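You operate a simulated robot arm through the tools that you are given. There is no shell and no other tool. Be economical: measure what you need, move in short steps, check, and stop when the job is done.

The job below is to be done with a simulated robot arm. You get a single attempt, and the scene is never put back.

TASK
Turn the current knob to 30. Shut the generator drawer. Fetch the small block from the top of the short steel bench and set it in the grey bin. Take the white block with the smallest size on its label from the top of the short steel bench and put it on top of the tool holder there. Fetch the can from the top of the long steel bench and stand it on the long granite slab. Put one of the bush blocks from the long granite slab on top of the pallet block there. Put the grey chip bin on the left end of the white-legged bench. Put one of the parallel bars from the top of the short steel bench on the shelf of the low cream cabinet. Turn the bath timer knob to 3. Do these in any order. Set down upright: can.
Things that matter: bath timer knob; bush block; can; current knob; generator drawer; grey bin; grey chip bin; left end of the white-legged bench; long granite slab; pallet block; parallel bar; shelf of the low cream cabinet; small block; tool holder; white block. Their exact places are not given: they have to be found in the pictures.

Only the result counts: the job must be done as asked and must still hold three seconds after the hand-in. Knocking over, shifting, dropping, spilling or breaking anything else fails it.

THE ROBOT
A 6-joint arm with a two-finger gripper on a trunk, on a base that drives. Base frame: it is fixed to the floor where the robot stands at the start and does not move with it; the origin is under the middle of the robot, x ahead of it, y to its left, z up. Units: mm, degrees, N and s.
With the tool pointing down near the work surface it reaches from about 300 to 740 mm from the robot's upright axis, wherever it stands. Its first joint turns from -166.0 to 166.0 degrees. Places, roughly: bath timer knob [-3200, -700, 900]; bush block [-1500, 1250, 1000]; can [-1750, 2750, 750]; current knob [700, 0, 1100]; generator drawer [500, -300, 800]; grey bin (34x17x10 cm) [-400, -1600, 800]; grey chip bin (26x15x6 cm) [-1000, -400, 800]; left end of the white-legged bench [-800, -4600, 800]; long granite slab [-1600, 1200, 900]; pallet block [-1750, 1250, 1000]; parallel bar [-750, -750, 750]; shelf of the low cream cabinet (15x45 cm) [100, 1720, 700]; small block (3x3x2 cm) [-400, -1100, 800]; tool holder [-500, -1250, 750]; white block [-500, -1000, 750]. Payload 1.57 kg.
Tool frame: the origin (TCP) lies between the finger pads and is the grasp point; the fingertips stand 21 mm ahead of it; z points along the fingers, y is the line along which they close. Largest opening 70 mm; the body of the gripper starts 50 mm behind the TCP.
Orientation is told as [roll, pitch, yaw] about the base's x, y, z axes, in that order, counted from this pose: with the fingers straight down and closing along the base's y, the tool's x points along the base's -x, its y along +y and its z along -z.

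THE INTERFACE
- The arm moves only by the tool step_arm. Its argument "steps" is a list of rows, each an object (a shift or turn left out is 0, a gripper value left out holds the last) with "grip": the closure, from 0 (fully open) to 1 (shut); "offset": the shift along the tool's x, y, z in mm, a list of three; "delta_rot": the turn, a rotation vector about the tool's x, y, z in rad, a list of three. In form: [{"grip": grip, "offset": [x, y, z], "delta_rot": [wx, wy, wz]}, ...]. A call has 1 to 12 rows; each row shifts and turns the commanded pose from where the row before left it, along the tool's axes as they then stand. Each row takes 0.2 s and may step no farther than 50 mm and 8.6 degrees from the row before; otherwise, or with a gripper value out of range, the whole call is refused. A pose out of reach is approached as far as the arm can. The call stops where the force on the tool passes 40 N (or 10 N more than at its start, if that is more) or the arm is blocked; 0.2 s more then pass. The fingers move at their own pace and stop on an object; they squeeze with about 30 N. The grip force told is the motor's: it shows also when the fingers shut on nothing. Time passes only in rows, and 0.2 s behind the last, so rows that do not move let the fingers close. The reply holds the time, the measured pose of the TCP, the force on the tool along the base axes, the opening and the grip force, in the units named above and with some noise, with the torque about the TCP (base axes, N m) and any sound that the robot's microphone picked up, and new pictures: "pictures" is both (left out), scene, wrist or none.
- Cameras (640 x 400 px; columns grow to the right, rows downward): "scene" is now at [-46.4, 67.7, 1495.9]; the picture's right is [-0.99, -0.17, -0.00], its down [-0.11, 0.62, -0.78] and it looks along [0.13, -0.77, -0.62] (base axes); focal length 214 px, centre (320, 200). "wrist" rides on the gripper at [79, 4, -81] in the tool frame; the picture's right is [-0.05, 1.00, 0.00], its down [-0.67, -0.04, -0.74] and it looks along [-0.74, -0.04, 0.67] (tool axes); focal length 256 px, centre (320, 200).
- drive_base(legs): drives the robot by 1 to 6 legs, each [ahead, left, turn to the left] in mm, mm and degrees, along the robot's own axes; the way and the turn of a leg run together, so that a leg with both is an arc; at most 1500 mm and 180 degrees a leg. The arm and the cameras ride along, it lands a little off, and it stops where it bumps. It gives what a move gives, and a new picture of the scene camera.
- turn_head(pan, tilt): turns the head with the scene camera to pan (to the left, within 155 degrees either way) and tilt (down, from -29 to 69), counted from straight ahead of the robot. It gives what a move gives, and a new picture of the scene camera.
- point_at(camera, pixels): for up to 12 pixels [column, row] of the newest picture of that camera ("zoom" is the newest enlarged one), the place [x, y, z] in the base frame of the surface seen there, good to about 3 mm. The clock stands still meanwhile.
- zoom(camera, box): a new picture of the part [left, top, right, bottom] of that camera's present view, enlarged. The clock stands still meanwhile.
- close_job(): hands the job in; it is judged then, once.

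Keep the steps short. Do not move on a guess: measure, check each grasp and each placing, and mend mistakes. In all there are 145 turns and 260 pictures (those below and enlarged ones count). Leave the gripper open and the arm clear of the work at the hand-in unless told otherwise, and finish with a single line.

The tools are called as a command line: name --argument value ..., lists and objects as JSON in quotes. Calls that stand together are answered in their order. step_arm: Moves the arm, as the interface text tells. Its arguments: {"type":"object","properties":{"steps":{"type":"array","items":{"type":"object","properties":{"grip":{"type":"number"},"offset":{"type":"array","items":{"type":"number"}},"delta_rot":{"type":"array","items":{"type":"number"}}}}},"pictures":{"type":"string","enum":["both","scene","wrist","none"]}},"required":["steps"]} The other tools are called the same way: drive_base (legs) drives the base; turn_head (pan, tilt) turns the head that bears the scene camera; point_at (camera, pixels) gives the place of the surface under pixels of a picture; zoom (camera, box) takes an enlarged picture of a part of a camera's view; close_job () hands the job in.

At the start:

```text
time_s: 0.0
tcp_pos: [-60.3, -371.5, 1297.3]
tool_rot: [0.0, 0.0, 0.0]
contact_force: [0.0, -0.3, 0.3]
moment: [0.0, -0.03, 0.03]
grip_width: 69.9
finger_force: 0.0
robot x, y, heading: [-0.0, -0.7, 0.1]
head pan, tilt: [-80.1, 38.7]
```

scene: 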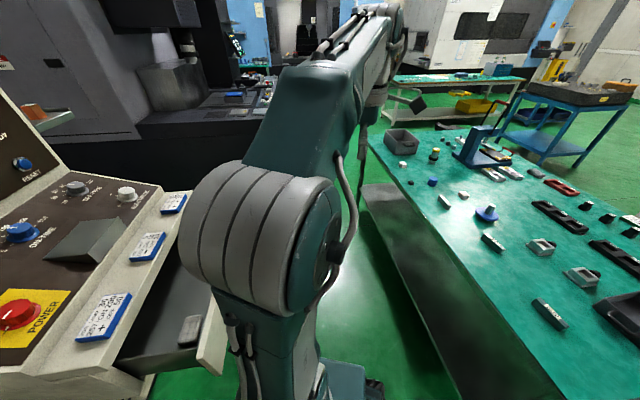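
wrist: 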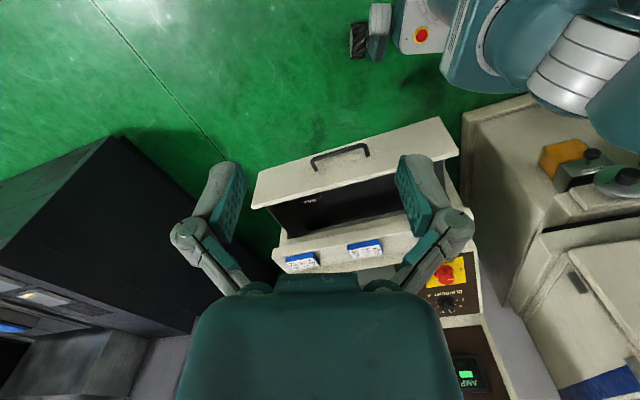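

I start by looking ahead at the generator panel (current knob and drawer).

turn_head --pan -10 --tilt 35

```text
time_s: 1.4
tcp_pos: [-58.9, -370.6, 1296.9]
tool_rot: [0.1, 0.1, 0.0]
contact_force: [0.7, 0.3, -0.2]
moment: [0.0, 0.02, 0.0]
grip_width: 70.1
finger_force: 0.0
robot x, y, heading: [1.8, 0.2, 0.0]
head pan, tilt: [-10.0, 35.0]
```

scene: 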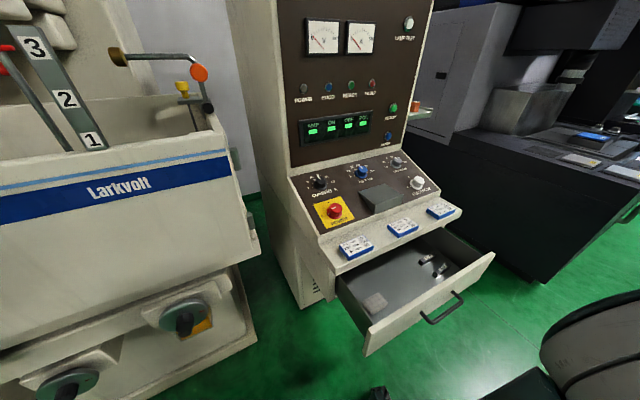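

The control panel is in view. I enlarge the knobs and measure the panel and drawer.

zoom --camera "scene" --box '[280, 140, 440, 240]'

point_at --camera "scene" --pixels '[[320, 181], [335, 211], [361, 171], [417, 182], [330, 310], [460, 293], [443, 308], [372, 352], [495, 253], [365, 328], [337, 278], [470, 232]]'

```text
4.00 times, centred on (360, 190) of scene
```

zoom: 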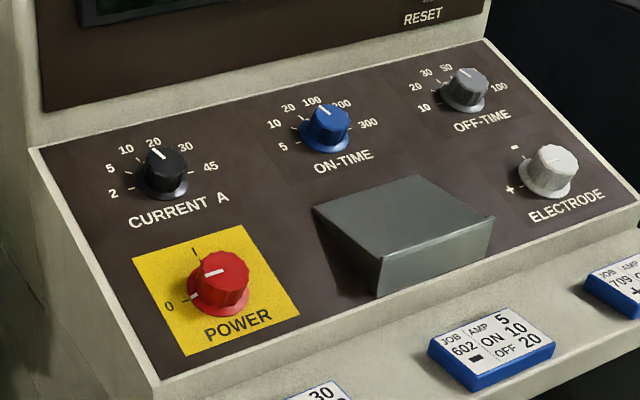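

```text
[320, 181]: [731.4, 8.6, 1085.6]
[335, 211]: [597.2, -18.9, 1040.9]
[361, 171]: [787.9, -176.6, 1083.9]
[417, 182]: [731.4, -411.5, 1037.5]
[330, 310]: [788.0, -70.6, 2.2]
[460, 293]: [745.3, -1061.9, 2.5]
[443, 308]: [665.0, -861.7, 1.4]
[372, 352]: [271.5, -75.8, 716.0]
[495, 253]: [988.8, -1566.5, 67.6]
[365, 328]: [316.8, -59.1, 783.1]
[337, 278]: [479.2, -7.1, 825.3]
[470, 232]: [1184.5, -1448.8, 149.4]
```

Current knob points at about 20. I measure the panel plane, the ticks, and the knob cap precisely.

point_at --camera "zoom" --pixels '[[115, 193], [109, 168], [126, 150], [153, 142], [185, 146], [210, 166], [166, 160], [153, 150], [162, 157], [165, 200], [120, 230], [215, 215]]'

zoom --camera "scene" --box '[300, 165, 340, 190]'

```text
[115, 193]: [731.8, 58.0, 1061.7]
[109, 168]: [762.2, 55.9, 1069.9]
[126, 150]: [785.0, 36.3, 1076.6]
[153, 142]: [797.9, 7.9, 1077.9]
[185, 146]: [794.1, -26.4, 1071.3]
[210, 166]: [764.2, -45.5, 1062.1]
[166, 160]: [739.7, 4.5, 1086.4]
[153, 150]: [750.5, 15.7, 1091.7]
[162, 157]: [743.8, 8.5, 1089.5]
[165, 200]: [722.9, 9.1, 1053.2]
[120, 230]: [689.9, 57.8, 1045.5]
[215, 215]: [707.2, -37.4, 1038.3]
```

```text
16.00 times, centred on (320, 178) of scene
```

zoom: 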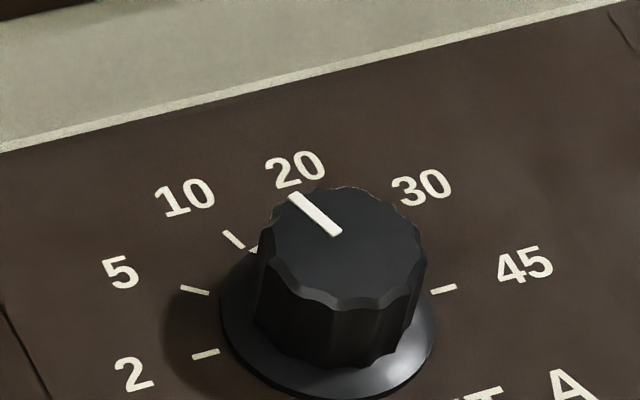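

point_at --camera "zoom" --pixels '[[205, 355], [195, 290], [233, 239], [444, 289], [296, 199], [336, 232], [345, 195], [268, 250], [340, 296], [415, 240], [228, 300], [425, 330]]'

```text
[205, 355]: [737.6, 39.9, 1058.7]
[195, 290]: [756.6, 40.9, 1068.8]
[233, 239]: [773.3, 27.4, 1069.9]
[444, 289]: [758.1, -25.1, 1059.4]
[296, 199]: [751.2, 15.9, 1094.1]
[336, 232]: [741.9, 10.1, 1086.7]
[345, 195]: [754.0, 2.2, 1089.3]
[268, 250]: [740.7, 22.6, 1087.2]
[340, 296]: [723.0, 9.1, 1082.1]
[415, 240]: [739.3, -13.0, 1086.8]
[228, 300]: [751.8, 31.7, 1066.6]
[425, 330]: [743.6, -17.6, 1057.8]
```

The pointer is near 10 (about 72° clockwise turn needed). Now measure the drawer front and the housing.

point_at --camera "scene" --pixels '[[372, 333], [430, 297], [488, 257], [376, 345], [426, 318], [445, 307], [462, 297], [420, 322], [480, 270], [344, 262], [455, 216], [400, 236]]'

zoom --camera "scene" --box '[320, 200, 512, 360]'

```text
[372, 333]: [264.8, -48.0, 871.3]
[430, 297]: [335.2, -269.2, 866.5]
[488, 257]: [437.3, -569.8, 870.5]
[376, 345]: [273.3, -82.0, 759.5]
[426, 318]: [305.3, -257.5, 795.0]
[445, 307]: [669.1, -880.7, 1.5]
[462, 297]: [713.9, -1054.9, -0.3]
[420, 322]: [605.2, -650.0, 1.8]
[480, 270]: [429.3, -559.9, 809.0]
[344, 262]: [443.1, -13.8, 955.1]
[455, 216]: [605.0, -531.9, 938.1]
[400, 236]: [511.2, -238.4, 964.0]
```

```text
2.50 times, centred on (416, 280) of scene
```

zoom: 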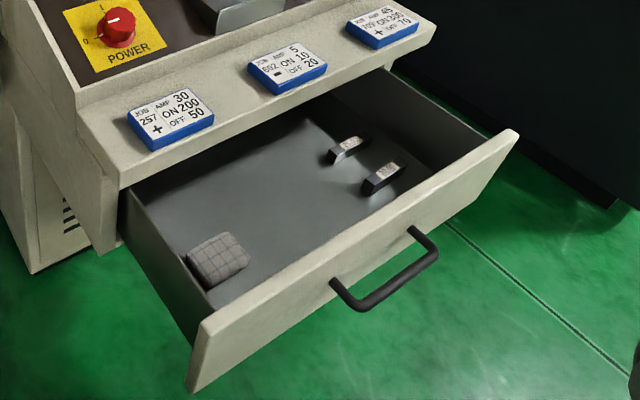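

Drawer front spans roughly (265,-48) to (437,-570), top z≈870. I will push it left of the handle with closed, forward-tilted fingers. First move near and turn the tool.

step_arm --steps '[{"grip": 1, "offset": [-30, 18.6, 30]}, {"offset": [-30, 18.6, 30]}, {"offset": [-30, 18.6, 30]}, {"offset": [-30, 18.6, 30]}, {"offset": [-30, 18.6, 30]}, {"offset": [-30, 18.6, 30]}, {"offset": [-30, 18.6, 30]}, {"offset": [-30, 18.6, 30]}, {"offset": [-30, 18.6, 25]}, {"delta_rot": [0, 0, -0.106]}, {"delta_rot": [0, 0, -0.106]}, {"delta_rot": [0, 0, -0.106]}]' --pictures "scene"

```text
time_s: 4.0
tcp_pos: [210.6, -203.2, 1032.4]
tool_rot: [-0.1, 0.0, 18.3]
contact_force: [0.0, -0.3, -0.3]
moment: [-0.03, -0.02, 0.01]
grip_width: 0.1
finger_force: 28.9
robot x, y, heading: [-0.5, -2.9, 0.1]
head pan, tilt: [-10.0, 35.0]
```

scene: 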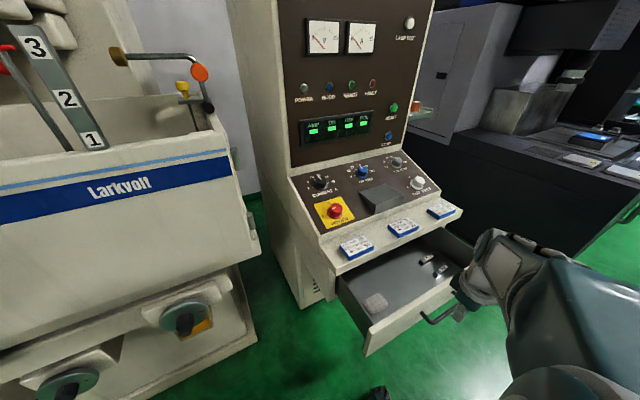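

step_arm --steps '[{"offset": [0, 7.5, 45]}, {"offset": [0, 7.5, 45]}, {"offset": [0, 7.5, 45]}, {"offset": [0, 7.5, 45]}, {"delta_rot": [0, -0.122, 0]}, {"delta_rot": [0, -0.122, 0]}, {"delta_rot": [0, -0.122, 0]}, {"delta_rot": [0, -0.122, 0]}, {"delta_rot": [0, -0.122, 0]}]' --pictures "both"

```text
time_s: 6.0
tcp_pos: [237.8, -221.2, 861.3]
tool_rot: [0.1, -35.1, 18.1]
contact_force: [-0.8, -0.6, 0.7]
moment: [-0.02, -0.03, 0.0]
grip_width: 0.0
finger_force: 28.6
out of reach, approached as far as the arm can: row 3, 4, 5, 6, 7, 8, 9
robot x, y, heading: [-3.0, 0.2, -0.1]
head pan, tilt: [-10.0, 35.0]
```

scene: 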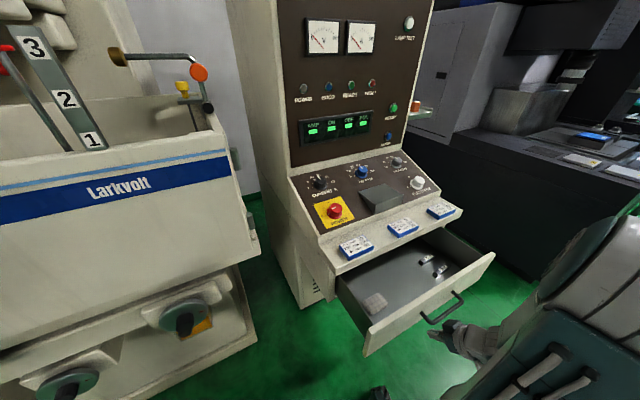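
wrist: 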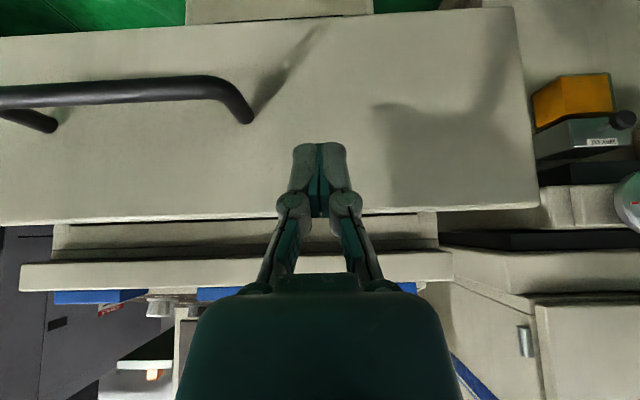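

Fingers face the drawer front, clear of the handle. I push along the drawer's direction in short steps.

step_arm --steps '[{"offset": [-20.5, 0, 14.4]}, {"offset": [-20.5, 0, 14.4]}, {"offset": [-16.4, 0, 11.5]}, {"offset": [-16.4, 0, 11.5]}, {"offset": [-16.4, 0, 11.5]}, {"offset": [-16.4, 0, 11.5]}, {"offset": [-16.4, 0, 11.5]}]' --pictures "wrist"

```text
time_s: 7.6
tcp_pos: [383.2, -175.0, 860.1]
tool_rot: [-0.1, -34.9, 18.3]
contact_force: [0.1, 0.2, -0.5]
moment: [-0.01, 0.01, 0.0]
grip_width: 0.2
finger_force: 28.6
robot x, y, heading: [-0.5, 1.5, 0.1]
head pan, tilt: [-10.0, 35.0]
```

wrist: 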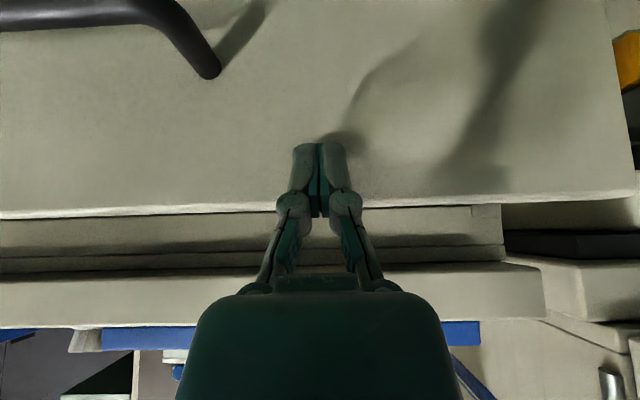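

step_arm --steps '[{"offset": [-16.4, 0, 11.5]}, {"offset": [-16.4, 0, 11.5]}, {"offset": [-16.4, 0, 11.5]}, {"offset": [-12.3, 0, 8.6]}, {"offset": [-8.2, 0, 5.75]}, {"offset": [-8.2, 0, 5.75]}]' --pictures "both"

```text
time_s: 9.0
tcp_pos: [473.3, -142.9, 859.1]
tool_rot: [0.0, -34.9, 18.2]
contact_force: [-0.5, -0.2, 0.0]
moment: [0.02, 0.0, -0.03]
grip_width: 0.2
finger_force: 29.1
robot x, y, heading: [-2.5, 1.6, -0.1]
head pan, tilt: [-10.0, 35.0]
```

scene: 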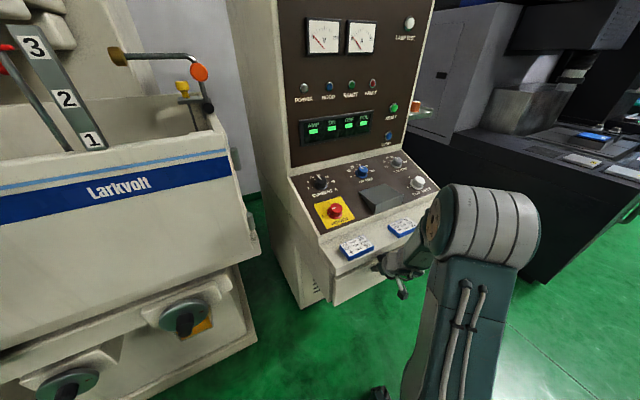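
wrist: 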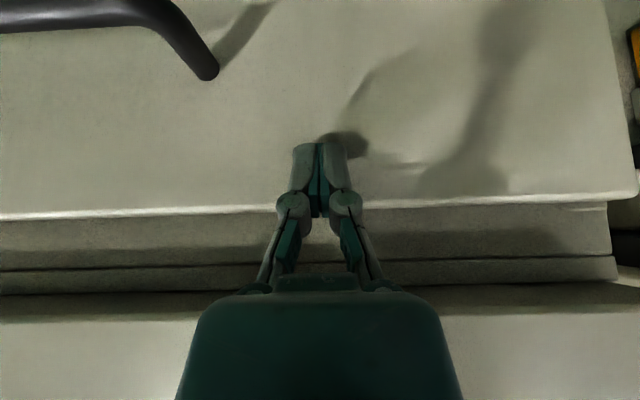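

step_arm --steps '[{"offset": [-8.2, 0, 5.75]}, {"offset": [-8.2, 0, 5.75]}, {"offset": [-4.1, 0, 2.9]}, {"offset": [-4.1, 0, 2.9]}]' --pictures "wrist"

```text
time_s: 9.5
tcp_pos: [477.0, -142.7, 858.3]
tool_rot: [0.2, -34.6, 17.9]
contact_force: [-15.8, -2.5, 5.0]
moment: [0.14, -1.17, -0.01]
grip_width: 0.2
finger_force: 28.7
robot x, y, heading: [-1.6, 2.4, -0.2]
head pan, tilt: [-10.0, 35.0]
stopped in row 2: the force on the tool passed its limit at 53 N (the readings are from after the stop); the commanded pose is now the measured one
```

wrist: 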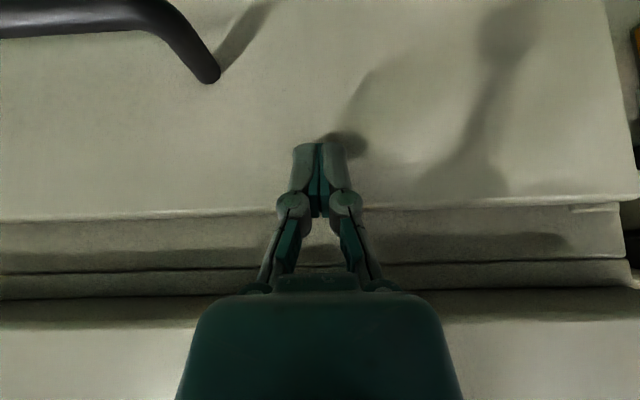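

Drawer stops, flush with the lip: shut. Retract, rise and tilt to the panel's angle.

step_arm --steps '[{"offset": [32.8, 0, -23]}, {"offset": [32.8, 0, -23]}, {"offset": [-24.7, 0, -35.2]}, {"offset": [-24.7, 0, -35.2]}, {"offset": [-24.7, 0, -35.2]}, {"offset": [-24.7, 0, -35.2]}, {"offset": [-24.7, 0, -35.2]}, {"offset": [-24.7, 0, -35.2]}, {"offset": [-24.7, 0, -35.2]}, {"offset": [-24.7, 0, -35.2]}, {"delta_rot": [0, 0.14, 0]}, {"grip": 0, "delta_rot": [0, 0.14, 0]}]' --pictures "scene"

point_at --camera "scene" --pixels '[[328, 226], [420, 196], [292, 180], [385, 153], [344, 171], [346, 206], [300, 195]]'

```text
time_s: 12.1
tcp_pos: [406.0, -166.6, 1202.9]
tool_rot: [0.0, -18.5, 17.9]
contact_force: [-0.2, 0.0, -0.3]
moment: [0.0, 0.0, -0.03]
grip_width: 68.4
finger_force: 0.1
robot x, y, heading: [0.9, 1.1, 0.2]
head pan, tilt: [-10.0, 35.0]
```

scene: 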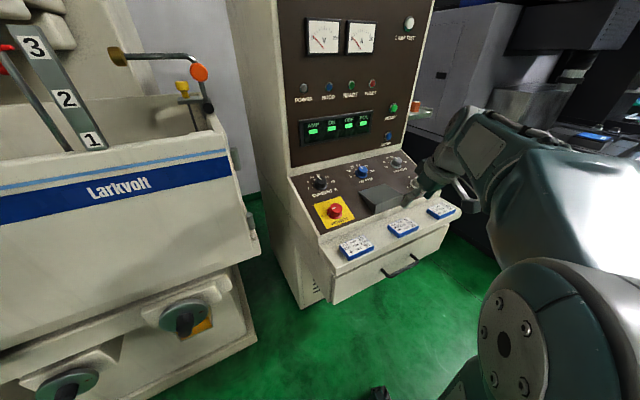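

```text
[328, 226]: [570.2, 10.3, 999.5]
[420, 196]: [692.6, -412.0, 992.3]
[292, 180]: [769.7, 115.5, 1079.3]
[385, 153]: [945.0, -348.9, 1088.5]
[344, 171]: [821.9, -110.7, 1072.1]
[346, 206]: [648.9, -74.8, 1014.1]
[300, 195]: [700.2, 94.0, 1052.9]
```

Drawer shut. Move to hover over the current knob, aligned with the panel normal.

step_arm --steps '[{"offset": [-39, 7.5, 21]}, {"offset": [-39, 7.5, 21]}, {"offset": [-39, 7.5, 21]}, {"offset": [-39, 7.5, 21]}, {"offset": [-39, 7.5, 21]}, {"offset": [-39, 7.5, 21]}, {"offset": [-39, 7.5, 21]}, {"offset": [-39, 7.5, 21]}]' --pictures "both"

```text
time_s: 13.9
tcp_pos: [721.1, -0.2, 1143.3]
tool_rot: [0.1, -18.5, 18.0]
contact_force: [0.3, -0.1, 2.2]
moment: [0.0, -0.05, 0.0]
grip_width: 70.2
finger_force: 0.1
robot x, y, heading: [4.8, 0.7, 0.0]
head pan, tilt: [-10.0, 35.0]
```

scene: 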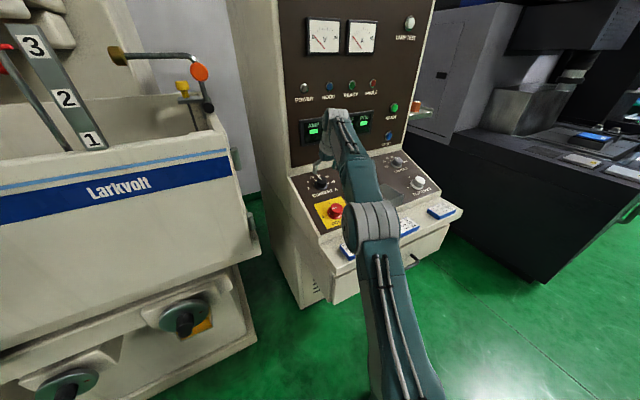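
wrist: 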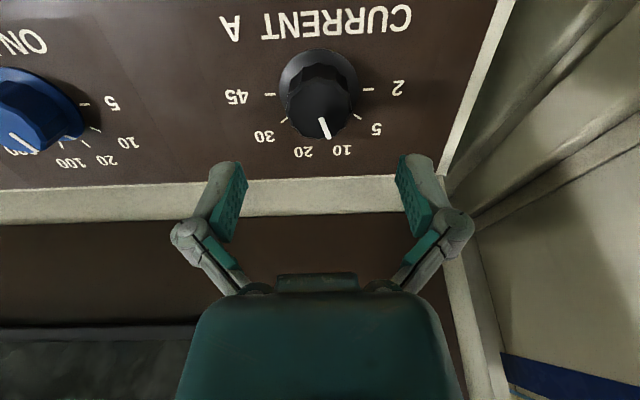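

point_at --camera "wrist" --pixels '[[320, 110], [286, 100], [355, 98], [318, 75], [322, 135], [369, 89], [270, 94], [285, 121], [358, 117], [315, 51]]'

zoom --camera "wrist" --box '[240, 40, 400, 140]'

```text
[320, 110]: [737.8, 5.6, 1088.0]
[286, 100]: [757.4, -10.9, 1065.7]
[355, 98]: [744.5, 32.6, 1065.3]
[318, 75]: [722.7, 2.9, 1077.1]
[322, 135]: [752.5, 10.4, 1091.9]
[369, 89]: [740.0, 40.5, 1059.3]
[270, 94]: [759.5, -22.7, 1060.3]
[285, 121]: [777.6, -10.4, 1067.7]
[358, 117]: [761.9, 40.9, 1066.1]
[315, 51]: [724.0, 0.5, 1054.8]
```

```text
4.00 times, centred on (320, 90) of wrist
```

zoom: 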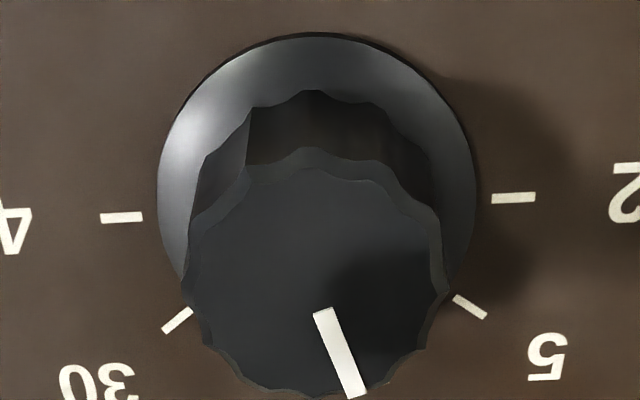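

Pointer reads 10 and points 72° short of 30. Pre-turn −36°, descend 55 mm along the knob axis and grip.

step_arm --steps '[{"delta_rot": [0, 0, -0.1257]}, {"delta_rot": [0, 0, -0.1257]}, {"delta_rot": [0, 0, -0.1257]}, {"delta_rot": [0, 0, -0.1257]}, {"delta_rot": [0, 0, -0.1257]}, {"offset": [1, 0.7, 20]}, {"offset": [0, 0, 20]}, {"offset": [0, 0, 15]}, {"grip": 1}, {"grip": 1}, {"grip": 1}]' --pictures "wrist"

```text
time_s: 16.3
tcp_pos: [736.1, 3.1, 1094.4]
tool_rot: [-11.4, -15.0, 55.5]
contact_force: [18.6, -6.6, 16.4]
moment: [-0.61, -0.23, -0.25]
grip_width: 40.1
finger_force: 31.8
robot x, y, heading: [2.5, 1.3, -0.1]
head pan, tilt: [-10.0, 35.0]
```

wrist: 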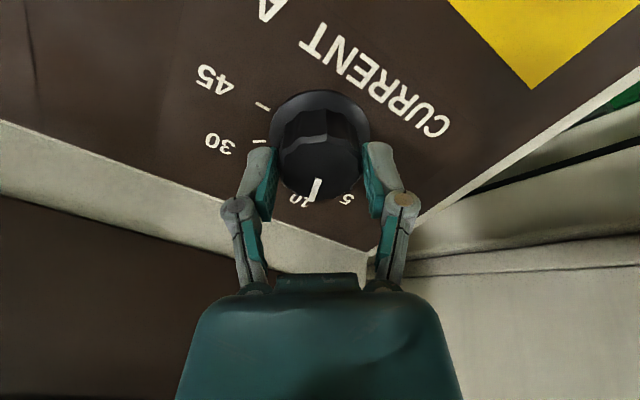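

Gripped (40 mm). Turn 72° clockwise.

step_arm --steps '[{"delta_rot": [0, 0, 0.1396]}, {"delta_rot": [0, 0, 0.1396]}, {"delta_rot": [0, 0, 0.1396]}, {"delta_rot": [0, 0, 0.1396]}, {"delta_rot": [0, 0, 0.1396]}, {"delta_rot": [0, 0, 0.1396]}, {"delta_rot": [0, 0, 0.1396]}, {"delta_rot": [0, 0, 0.1396]}, {"delta_rot": [0, 0, 0.1396]}, {}]' --pictures "wrist"

```text
time_s: 18.5
tcp_pos: [734.1, 5.3, 1091.4]
tool_rot: [11.2, -14.8, -19.5]
contact_force: [-13.4, 4.2, 11.2]
moment: [0.29, 0.39, 0.18]
grip_width: 39.5
finger_force: 32.6
robot x, y, heading: [-0.7, 2.3, -0.2]
head pan, tilt: [-10.0, 35.0]
```

wrist: 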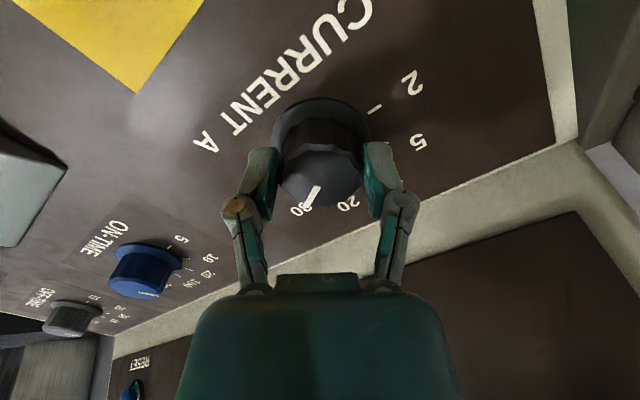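

Pointer aims at "30". Release and back off to check.

step_arm --steps '[{"grip": 0}, {"grip": 0}, {"offset": [0, 0, -20]}, {"offset": [0, 0, -40]}, {"delta_rot": [0, 0, -0.14]}, {"delta_rot": [0, 0, -0.14]}, {"delta_rot": [0, 0, -0.14]}, {"delta_rot": [0, 0, -0.14]}]' --pictures "wrist"

zoom --camera "wrist" --box '[240, 40, 400, 140]'

```text
time_s: 20.3
tcp_pos: [718.2, -2.1, 1147.1]
tool_rot: [1.2, -18.5, 13.9]
contact_force: [-1.5, 0.2, -0.6]
moment: [0.01, 0.03, -0.02]
grip_width: 70.0
finger_force: 0.0
robot x, y, heading: [2.9, -2.2, 0.0]
head pan, tilt: [-10.0, 35.0]
```

wrist: 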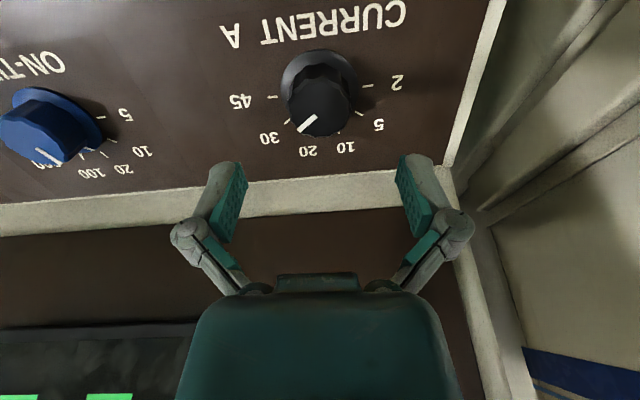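

```text
4.00 times, centred on (320, 90) of wrist
```

zoom: 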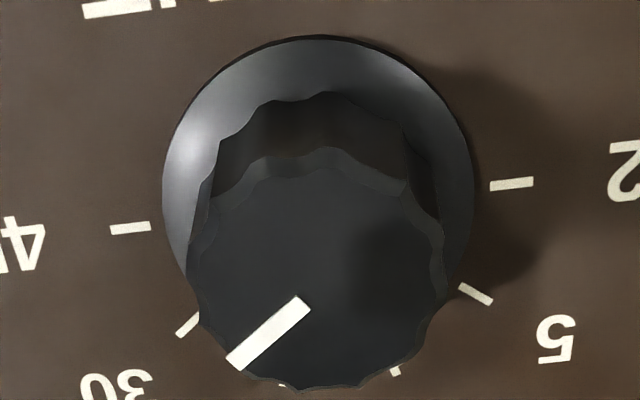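

Pointer sits on 30. Retract the arm and look at the short steel bench.

step_arm --steps '[{"offset": [24, 0, -40]}, {"offset": [24, 0, -40]}, {"offset": [45, 0, -10]}, {"offset": [45, 0, -10]}, {"offset": [45, 0, 0]}, {"offset": [45, 0, 0]}, {"offset": [45, 0, 0]}, {"offset": [45, 0, 0], "delta_rot": [0, 0.1, 0]}, {"delta_rot": [0, 0.12, 0]}, {"delta_rot": [0, 0.1, 0]}]' --pictures "none"

turn_head --pan -110 --tilt 42

```text
time_s: 22.5
tcp_pos: [392.4, -82.2, 1141.3]
tool_rot: [1.3, -0.1, 14.4]
contact_force: [0.6, -0.1, -0.8]
moment: [0.01, 0.01, 0.02]
grip_width: 69.9
finger_force: 0.0
robot x, y, heading: [-0.3, 2.9, 0.0]
head pan, tilt: [-10.0, 35.0]
```

```text
time_s: 24.2
tcp_pos: [393.0, -83.4, 1140.6]
tool_rot: [1.2, -0.1, 14.4]
contact_force: [-0.1, -0.6, -0.9]
moment: [0.03, 0.04, 0.03]
grip_width: 69.9
finger_force: 0.0
robot x, y, heading: [-0.0, -1.1, -0.1]
head pan, tilt: [-110.0, 42.0]
```

scene: 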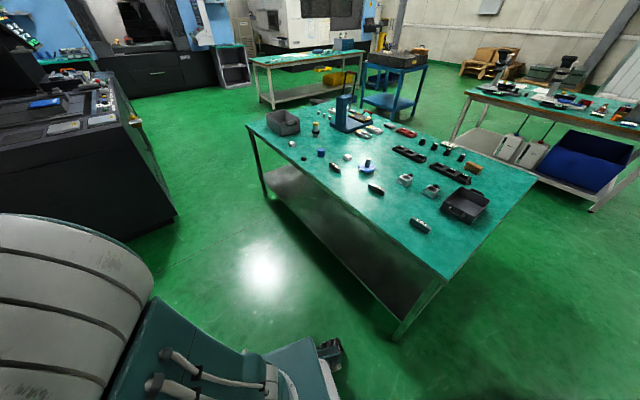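

zoom --camera "scene" --box '[260, 80, 420, 180]'

zoom --camera "scene" --box '[360, 130, 520, 230]'

point_at --camera "scene" --pixels '[[250, 123], [446, 272], [535, 175], [345, 100], [283, 128], [465, 205], [366, 168], [335, 166], [376, 188], [420, 225], [405, 179], [431, 190]]'

```text
4.00 times, centred on (340, 130) of scene
```

zoom: 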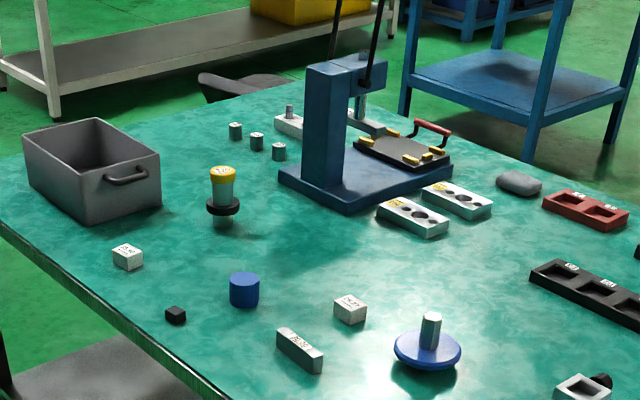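

```text
4.00 times, centred on (440, 180) of scene
```

zoom: 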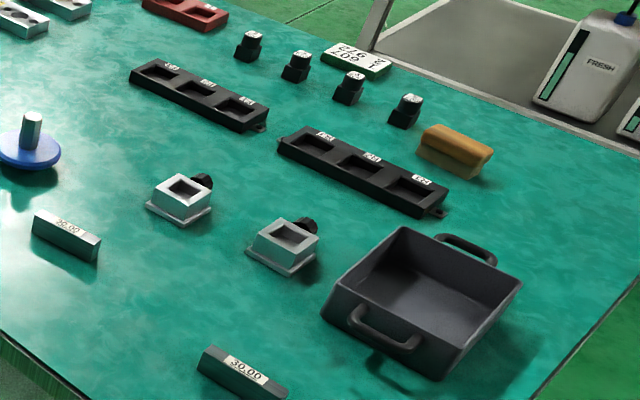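

```text
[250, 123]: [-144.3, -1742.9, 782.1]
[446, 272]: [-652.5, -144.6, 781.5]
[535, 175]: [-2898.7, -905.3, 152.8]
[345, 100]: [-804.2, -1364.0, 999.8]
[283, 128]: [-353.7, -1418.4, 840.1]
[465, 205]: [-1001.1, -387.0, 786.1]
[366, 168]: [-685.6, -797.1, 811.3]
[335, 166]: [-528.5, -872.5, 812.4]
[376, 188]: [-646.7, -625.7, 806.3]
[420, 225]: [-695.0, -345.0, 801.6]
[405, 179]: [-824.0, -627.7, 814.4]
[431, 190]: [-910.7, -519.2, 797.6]
```

point_at --camera "scene" --pixels '[[292, 143], [347, 156], [304, 158], [321, 151], [315, 124], [315, 132], [319, 112], [324, 114], [330, 117], [367, 168], [334, 167], [271, 113]]'

zoom --camera "scene" --box '[284, 110, 364, 170]'

```text
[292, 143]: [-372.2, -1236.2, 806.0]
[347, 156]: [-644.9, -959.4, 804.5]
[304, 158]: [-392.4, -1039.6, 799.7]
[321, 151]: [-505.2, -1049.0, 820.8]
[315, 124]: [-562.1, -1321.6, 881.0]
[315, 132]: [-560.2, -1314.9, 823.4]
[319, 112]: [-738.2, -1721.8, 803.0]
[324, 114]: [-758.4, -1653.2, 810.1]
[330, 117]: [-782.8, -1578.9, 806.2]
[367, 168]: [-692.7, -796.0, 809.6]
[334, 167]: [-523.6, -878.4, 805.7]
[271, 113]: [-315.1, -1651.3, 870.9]
```

```text
6.67 times, centred on (324, 140) of scene
```

zoom: 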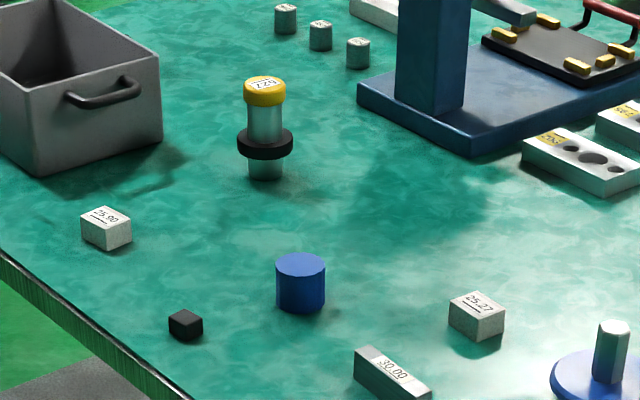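

Tool holder seems to be the yellow-capped cylinder; small block the black cube. I check free floor to the right before driving.

point_at --camera "scene" --pixels '[[178, 215], [128, 240], [140, 130], [90, 160], [262, 270], [220, 190], [395, 340], [265, 195]]'

zoom --camera "scene" --box '[286, 136, 302, 146]'

```text
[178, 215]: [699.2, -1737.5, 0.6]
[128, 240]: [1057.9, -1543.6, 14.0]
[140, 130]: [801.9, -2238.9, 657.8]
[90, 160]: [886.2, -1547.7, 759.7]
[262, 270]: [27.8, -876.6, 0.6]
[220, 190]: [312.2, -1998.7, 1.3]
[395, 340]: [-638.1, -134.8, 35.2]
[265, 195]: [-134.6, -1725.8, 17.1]
```

```text
16.00 times, centred on (294, 141) of scene
```

zoom: 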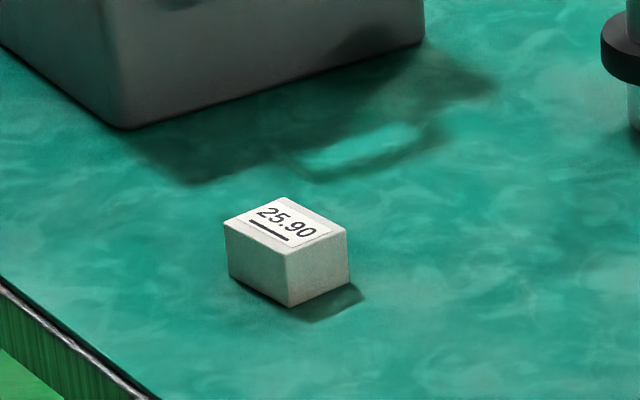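

Floor is clear. Drive right 1050 mm then turn to face the bench.

drive_base --legs '[[0, -1050, 0], [0, 0, -100], [0, 0, -62.4]]'

turn_head --pan 0 --tilt 52

```text
time_s: 30.1
tcp_pos: [389.7, -1148.3, 1140.7]
tool_rot: [1.7, -0.2, 13.2]
contact_force: [0.6, 0.6, 0.7]
moment: [-0.01, -0.04, 0.0]
grip_width: 70.0
finger_force: 0.0
robot x, y, heading: [4.4, -1049.5, -1.2]
head pan, tilt: [-110.0, 42.0]
stopped in leg 2: the robot was blocked; the commanded pose is now the measured one
```

scene: 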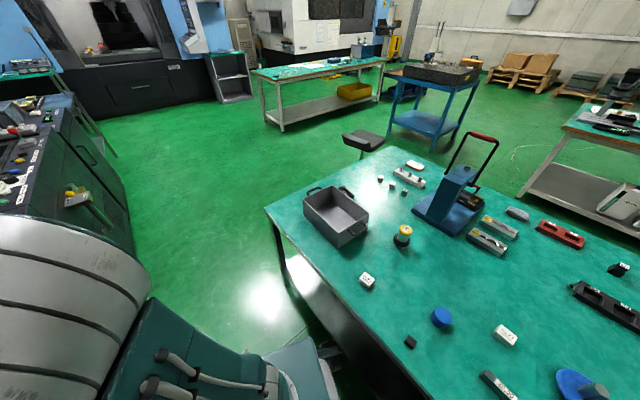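

```text
time_s: 32.0
tcp_pos: [390.3, -1148.2, 1141.1]
tool_rot: [1.7, -0.2, 13.3]
contact_force: [-0.4, -0.5, 0.1]
moment: [-0.03, -0.02, 0.01]
grip_width: 69.9
finger_force: 0.0
robot x, y, heading: [-2.5, -1050.5, -0.9]
head pan, tilt: [0.0, 52.0]
```

scene: 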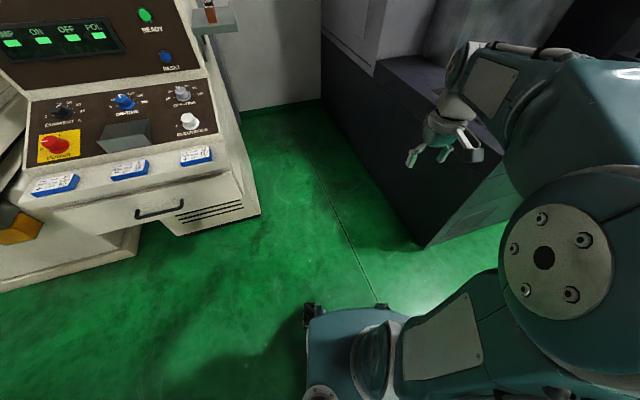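

The base seems rectangular and a corner hit the bench. I measure the base outline.

point_at --camera "scene" --pixels '[[314, 320], [308, 345], [400, 318], [345, 315], [310, 305], [330, 380]]'

turn_head --pan -120 --tilt 65

```text
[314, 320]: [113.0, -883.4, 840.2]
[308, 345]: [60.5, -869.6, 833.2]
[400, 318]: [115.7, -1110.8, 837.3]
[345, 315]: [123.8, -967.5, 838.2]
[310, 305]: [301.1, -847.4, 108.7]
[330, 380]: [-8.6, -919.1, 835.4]
```

```text
time_s: 34.0
tcp_pos: [390.1, -1148.0, 1140.7]
tool_rot: [1.6, -0.3, 13.3]
contact_force: [-0.1, 0.0, 0.4]
moment: [0.01, -0.03, 0.03]
grip_width: 70.0
finger_force: 0.0
robot x, y, heading: [-0.3, -1049.7, -0.8]
head pan, tilt: [-120.0, 65.0]
```

scene: 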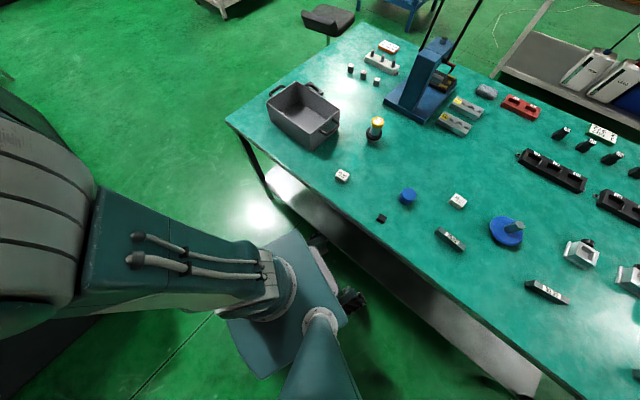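

Base is about 600×400+. I'll back off a bit, turn so the bench lies on the right side, and sidle in.

drive_base --legs '[[80, 0, 0], [0, 0, -71.5], [0, -110, 0]]'

turn_head --pan -90 --tilt 50

```text
time_s: 38.9
tcp_pos: [16.5, -1483.5, 1141.1]
tool_rot: [1.2, -0.1, -58.2]
contact_force: [0.9, -1.1, 0.0]
moment: [0.02, 0.02, -0.02]
grip_width: 70.1
finger_force: 0.0
robot x, y, heading: [-21.2, -1083.2, -72.4]
head pan, tilt: [-120.0, 65.0]
```

scene: 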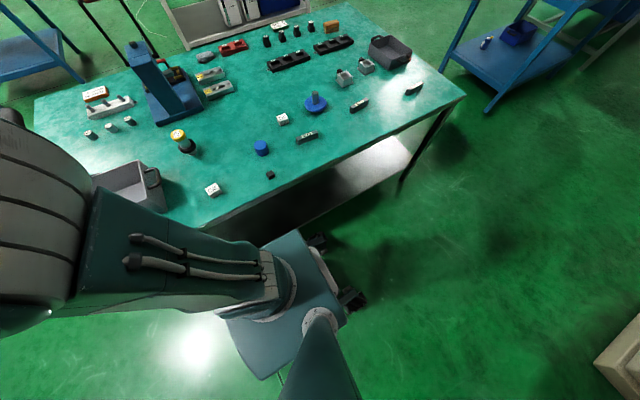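

```text
time_s: 39.9
tcp_pos: [-7.7, -1491.7, 1139.2]
tool_rot: [2.3, -0.5, -58.4]
contact_force: [0.3, -0.1, 0.0]
moment: [0.02, -0.01, 0.02]
grip_width: 69.9
finger_force: 0.0
robot x, y, heading: [-26.0, -1084.8, -72.6]
head pan, tilt: [-90.0, 50.0]
```

scene: 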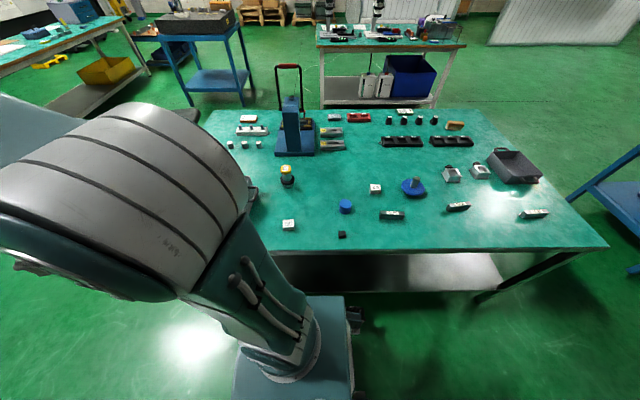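

Good parking. Zoom on items for grasp geometry.

zoom --camera "scene" --box '[270, 150, 430, 250]'

point_at --camera "zoom" --pixels '[[284, 327], [276, 340], [303, 336], [65, 90], [70, 125], [425, 150], [400, 160], [445, 160], [420, 170], [300, 215], [460, 255], [520, 262]]'

```text
4.00 times, centred on (350, 200) of scene
```

zoom: 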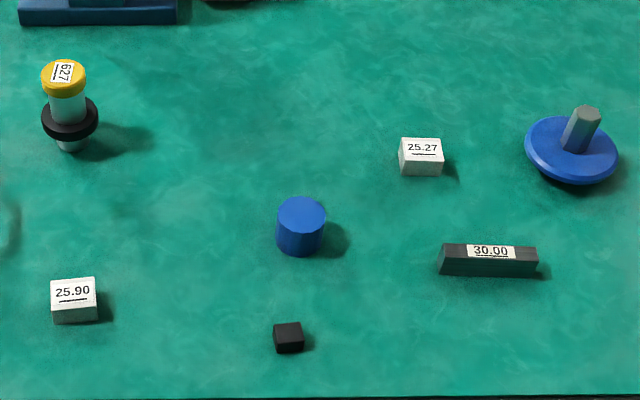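

```text
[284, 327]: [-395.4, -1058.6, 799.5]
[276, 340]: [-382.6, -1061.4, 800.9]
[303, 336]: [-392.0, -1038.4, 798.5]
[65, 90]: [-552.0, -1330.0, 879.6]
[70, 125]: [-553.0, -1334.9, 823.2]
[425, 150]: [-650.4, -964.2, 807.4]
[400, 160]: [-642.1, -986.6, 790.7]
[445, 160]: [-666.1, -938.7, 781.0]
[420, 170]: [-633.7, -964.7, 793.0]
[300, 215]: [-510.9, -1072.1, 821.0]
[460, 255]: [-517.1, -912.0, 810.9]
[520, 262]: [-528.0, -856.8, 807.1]
```

Objects are aligned with the bench. First turn the tool so its camera side faces the robot (yaw ≈ −162).

step_arm --steps '[{"delta_rot": [0, 0, 0.1495]}, {"delta_rot": [0, 0, 0.1495]}, {"delta_rot": [0, 0, 0.1495]}, {"delta_rot": [0, 0, 0.1495]}, {"delta_rot": [0, 0, 0.1495]}, {"delta_rot": [0, 0, 0.1495]}, {"delta_rot": [0, 0, 0.1495]}, {"delta_rot": [0, 0, 0.1495]}, {"delta_rot": [0, 0, 0.1495]}, {"delta_rot": [0, 0, 0.1495]}, {"delta_rot": [0, 0, 0.1495]}, {"delta_rot": [0, 0, 0.1495]}]' --pictures "none"

```text
time_s: 42.5
tcp_pos: [3.3, -1487.9, 1139.4]
tool_rot: [-0.1, 2.0, -161.2]
contact_force: [0.2, -0.5, 0.4]
moment: [-0.01, 0.02, -0.01]
grip_width: 69.8
finger_force: 0.0
robot x, y, heading: [-22.1, -1082.3, -72.5]
head pan, tilt: [-90.0, 50.0]
```

step_arm --steps '[{"delta_rot": [0, -0.035, 0.021]}, {"offset": [-38.3, -22.3, 5.6]}, {"offset": [-38.3, -22.3, 5.6]}, {"offset": [-38.3, -22.3, 5.6]}, {"offset": [-38.3, -22.3, 5.6]}, {"offset": [-38.3, -22.3, 5.6]}, {"offset": [-38.3, -22.3, 5.6]}, {"offset": [-38.3, -22.3, 5.6]}, {"offset": [2.8, -42.3, 15.6]}, {"offset": [2.8, -42.3, 15.6]}, {"offset": [2.8, -42.3, 15.6]}, {"offset": [2.8, -42.3, 15.6]}]' --pictures "none"

step_arm --steps '[{"offset": [2.8, -42.3, 15.6]}, {"offset": [2.8, -42.3, 15.6]}, {"offset": [2.8, -42.3, 15.6]}, {"offset": [2.8, -42.3, 15.6]}, {"offset": [2.8, -42.3, 15.6]}]' --pictures "both"

```text
time_s: 45.1
tcp_pos: [-341.6, -1255.8, 1039.4]
tool_rot: [-0.1, 0.0, -162.2]
contact_force: [0.2, 0.2, -0.1]
moment: [0.0, 0.04, -0.05]
grip_width: 70.1
finger_force: 0.0
robot x, y, heading: [-24.0, -1084.5, -72.4]
head pan, tilt: [-90.0, 50.0]
```

```text
time_s: 46.3
tcp_pos: [-394.1, -1048.1, 961.0]
tool_rot: [0.0, 0.0, -162.2]
contact_force: [0.7, -0.2, 0.2]
moment: [0.04, -0.02, 0.0]
grip_width: 70.0
finger_force: 0.0
robot x, y, heading: [-22.8, -1080.0, -72.4]
head pan, tilt: [-90.0, 50.0]
```

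scene: 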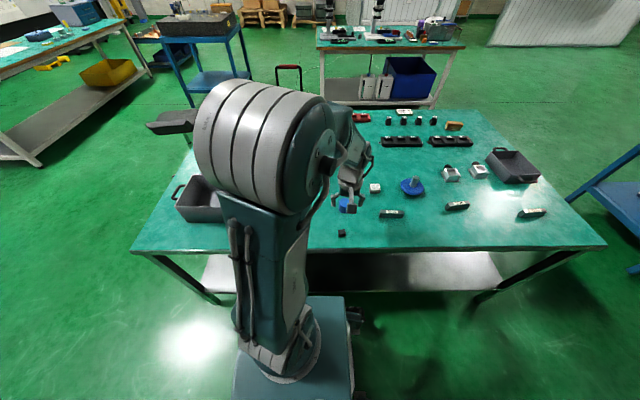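
wrist: 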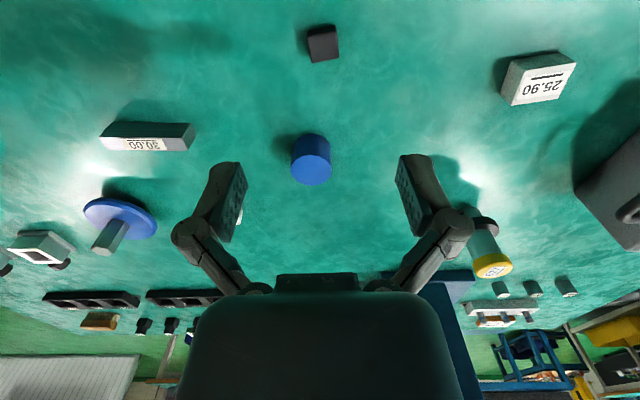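

zoom --camera "wrist" --box '[280, 10, 360, 60]'

point_at --camera "wrist" --pixels '[[312, 42], [337, 40], [322, 50], [310, 30], [334, 27], [323, 61], [312, 160], [302, 165], [322, 165]]'

```text
8.00 times, centred on (320, 35) of wrist
```

zoom: 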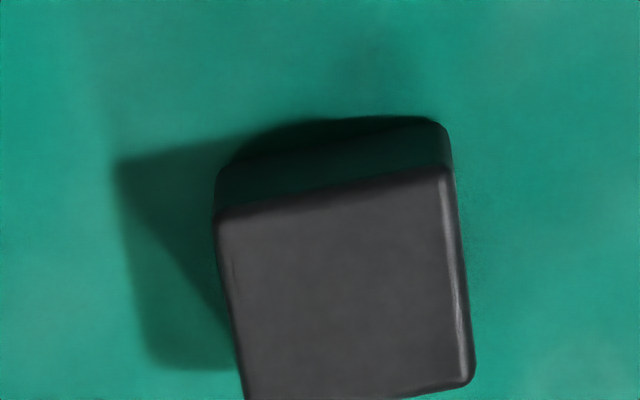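

```text
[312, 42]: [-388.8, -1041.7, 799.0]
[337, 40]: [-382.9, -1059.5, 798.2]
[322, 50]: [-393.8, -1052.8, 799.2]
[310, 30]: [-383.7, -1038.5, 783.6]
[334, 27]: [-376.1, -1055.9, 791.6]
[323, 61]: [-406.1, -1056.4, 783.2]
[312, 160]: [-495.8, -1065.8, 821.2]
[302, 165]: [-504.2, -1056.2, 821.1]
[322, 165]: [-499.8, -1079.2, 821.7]
```

Black block centre ≈ (−389.5,−1051), turned about 9° to the tool. Align, descend to z≈804 and grip.

step_arm --steps '[{"offset": [3.5, 4.2, 0]}, {"delta_rot": [0, 0, -0.15]}, {"offset": [0, 0, 45]}, {"offset": [0, 0, 45]}, {"offset": [0, 0, 45]}, {"offset": [0, 0, 21]}, {"grip": 1}, {"grip": 1}, {"grip": 1}]' --pictures "wrist"

```text
time_s: 48.3
tcp_pos: [-390.4, -1051.9, 805.2]
tool_rot: [-0.1, -0.1, -153.7]
contact_force: [-2.9, 0.6, 6.0]
moment: [0.01, 0.07, 0.0]
grip_width: 24.7
finger_force: 29.2
robot x, y, heading: [-22.0, -1080.6, -72.5]
head pan, tilt: [-90.0, 50.0]
```

wrist: 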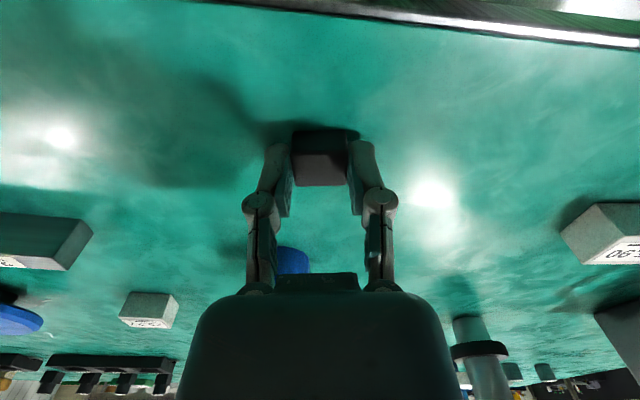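

Held (24.7 mm). Lift and look at the bin.

step_arm --steps '[{"offset": [0, 0, -45]}, {"offset": [0, 0, -45]}, {"offset": [0, 0, -45]}, {"offset": [0, 0, -45]}, {"offset": [0, 45, 0]}, {"offset": [0, 45, 0]}]' --pictures "both"

```text
time_s: 49.7
tcp_pos: [-347.1, -1133.9, 985.5]
tool_rot: [-0.1, 0.0, -153.6]
contact_force: [-0.3, 0.3, -0.2]
moment: [-0.03, -0.02, 0.0]
grip_width: 24.7
finger_force: 29.7
robot x, y, heading: [-22.2, -1085.2, -72.7]
head pan, tilt: [-90.0, 50.0]
```

scene: 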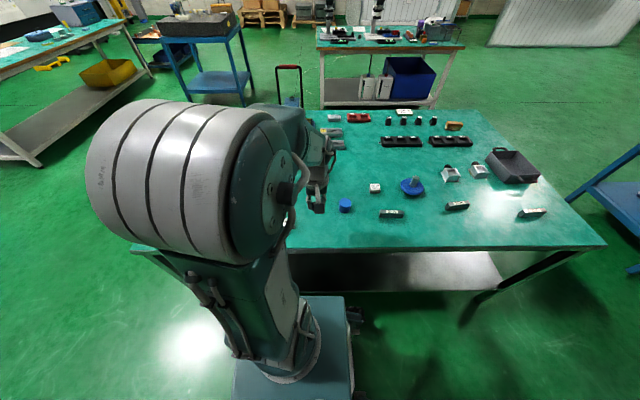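
wrist: 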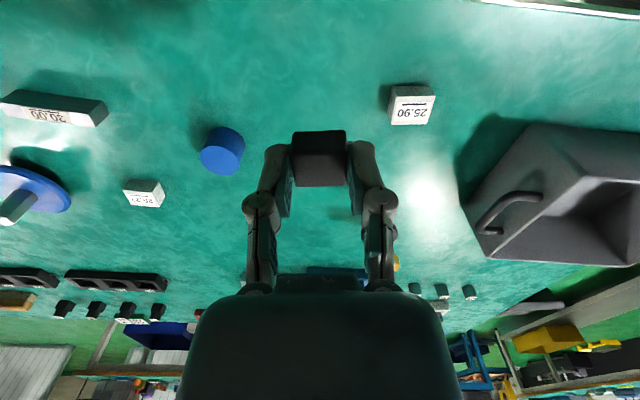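

point_at --camera "wrist" --pixels '[[500, 257], [545, 140], [580, 220], [620, 230], [575, 175], [630, 262], [560, 235], [600, 200]]'

```text
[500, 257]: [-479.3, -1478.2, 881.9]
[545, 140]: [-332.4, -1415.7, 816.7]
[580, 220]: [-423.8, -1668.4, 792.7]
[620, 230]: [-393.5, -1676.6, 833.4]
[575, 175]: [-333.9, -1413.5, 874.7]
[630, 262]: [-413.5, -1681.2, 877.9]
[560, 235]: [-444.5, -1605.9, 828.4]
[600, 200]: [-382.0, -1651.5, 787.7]
```

Bin rim: near edge (−479,−1478)–(−334,−1413), z 880, floor ≈788. Move over its inside.

step_arm --steps '[{"offset": [-22.3, 38, 0]}, {"offset": [-22.3, 38, 0]}, {"offset": [-22.3, 38, 0]}, {"offset": [-22.3, 38, 0]}, {"offset": [-22.3, 38, 0]}, {"offset": [-22.3, 38, 0]}, {"offset": [-22.3, 38, 0]}, {"offset": [-22.3, 38, 0]}, {"offset": [-22.3, 38, 0]}]' --pictures "both"

```text
time_s: 51.7
tcp_pos: [-376.2, -1530.0, 985.0]
tool_rot: [0.0, 0.0, -153.7]
contact_force: [-1.4, 0.1, -0.1]
moment: [0.0, 0.0, 0.01]
grip_width: 24.6
finger_force: 30.0
robot x, y, heading: [-22.8, -1082.0, -72.5]
head pan, tilt: [-90.0, 50.0]
```

scene: 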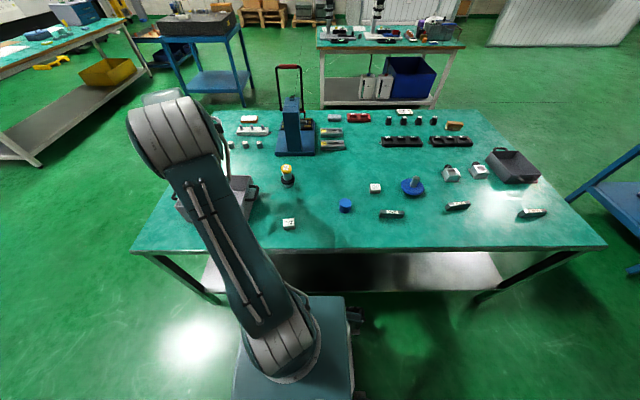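
wrist: 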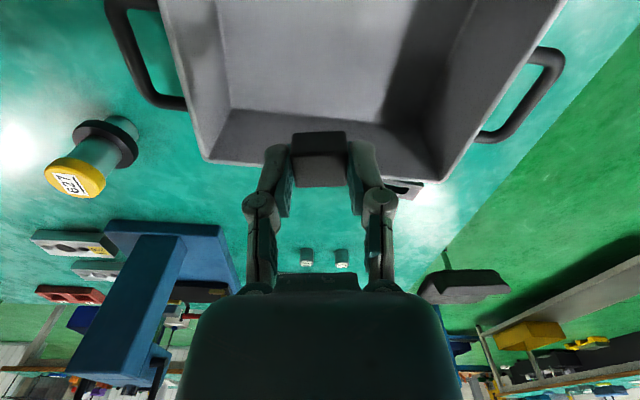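

point_at --camera "wrist" --pixels '[[205, 162], [440, 180], [230, 110], [425, 125], [320, 60], [165, 20], [555, 20], [260, 20]]'

```text
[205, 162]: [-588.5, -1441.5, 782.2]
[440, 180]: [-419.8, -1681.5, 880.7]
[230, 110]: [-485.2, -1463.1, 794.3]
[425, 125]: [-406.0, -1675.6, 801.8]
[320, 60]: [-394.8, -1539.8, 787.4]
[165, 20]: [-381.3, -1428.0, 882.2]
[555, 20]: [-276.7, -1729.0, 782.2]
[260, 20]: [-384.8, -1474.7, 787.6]
```

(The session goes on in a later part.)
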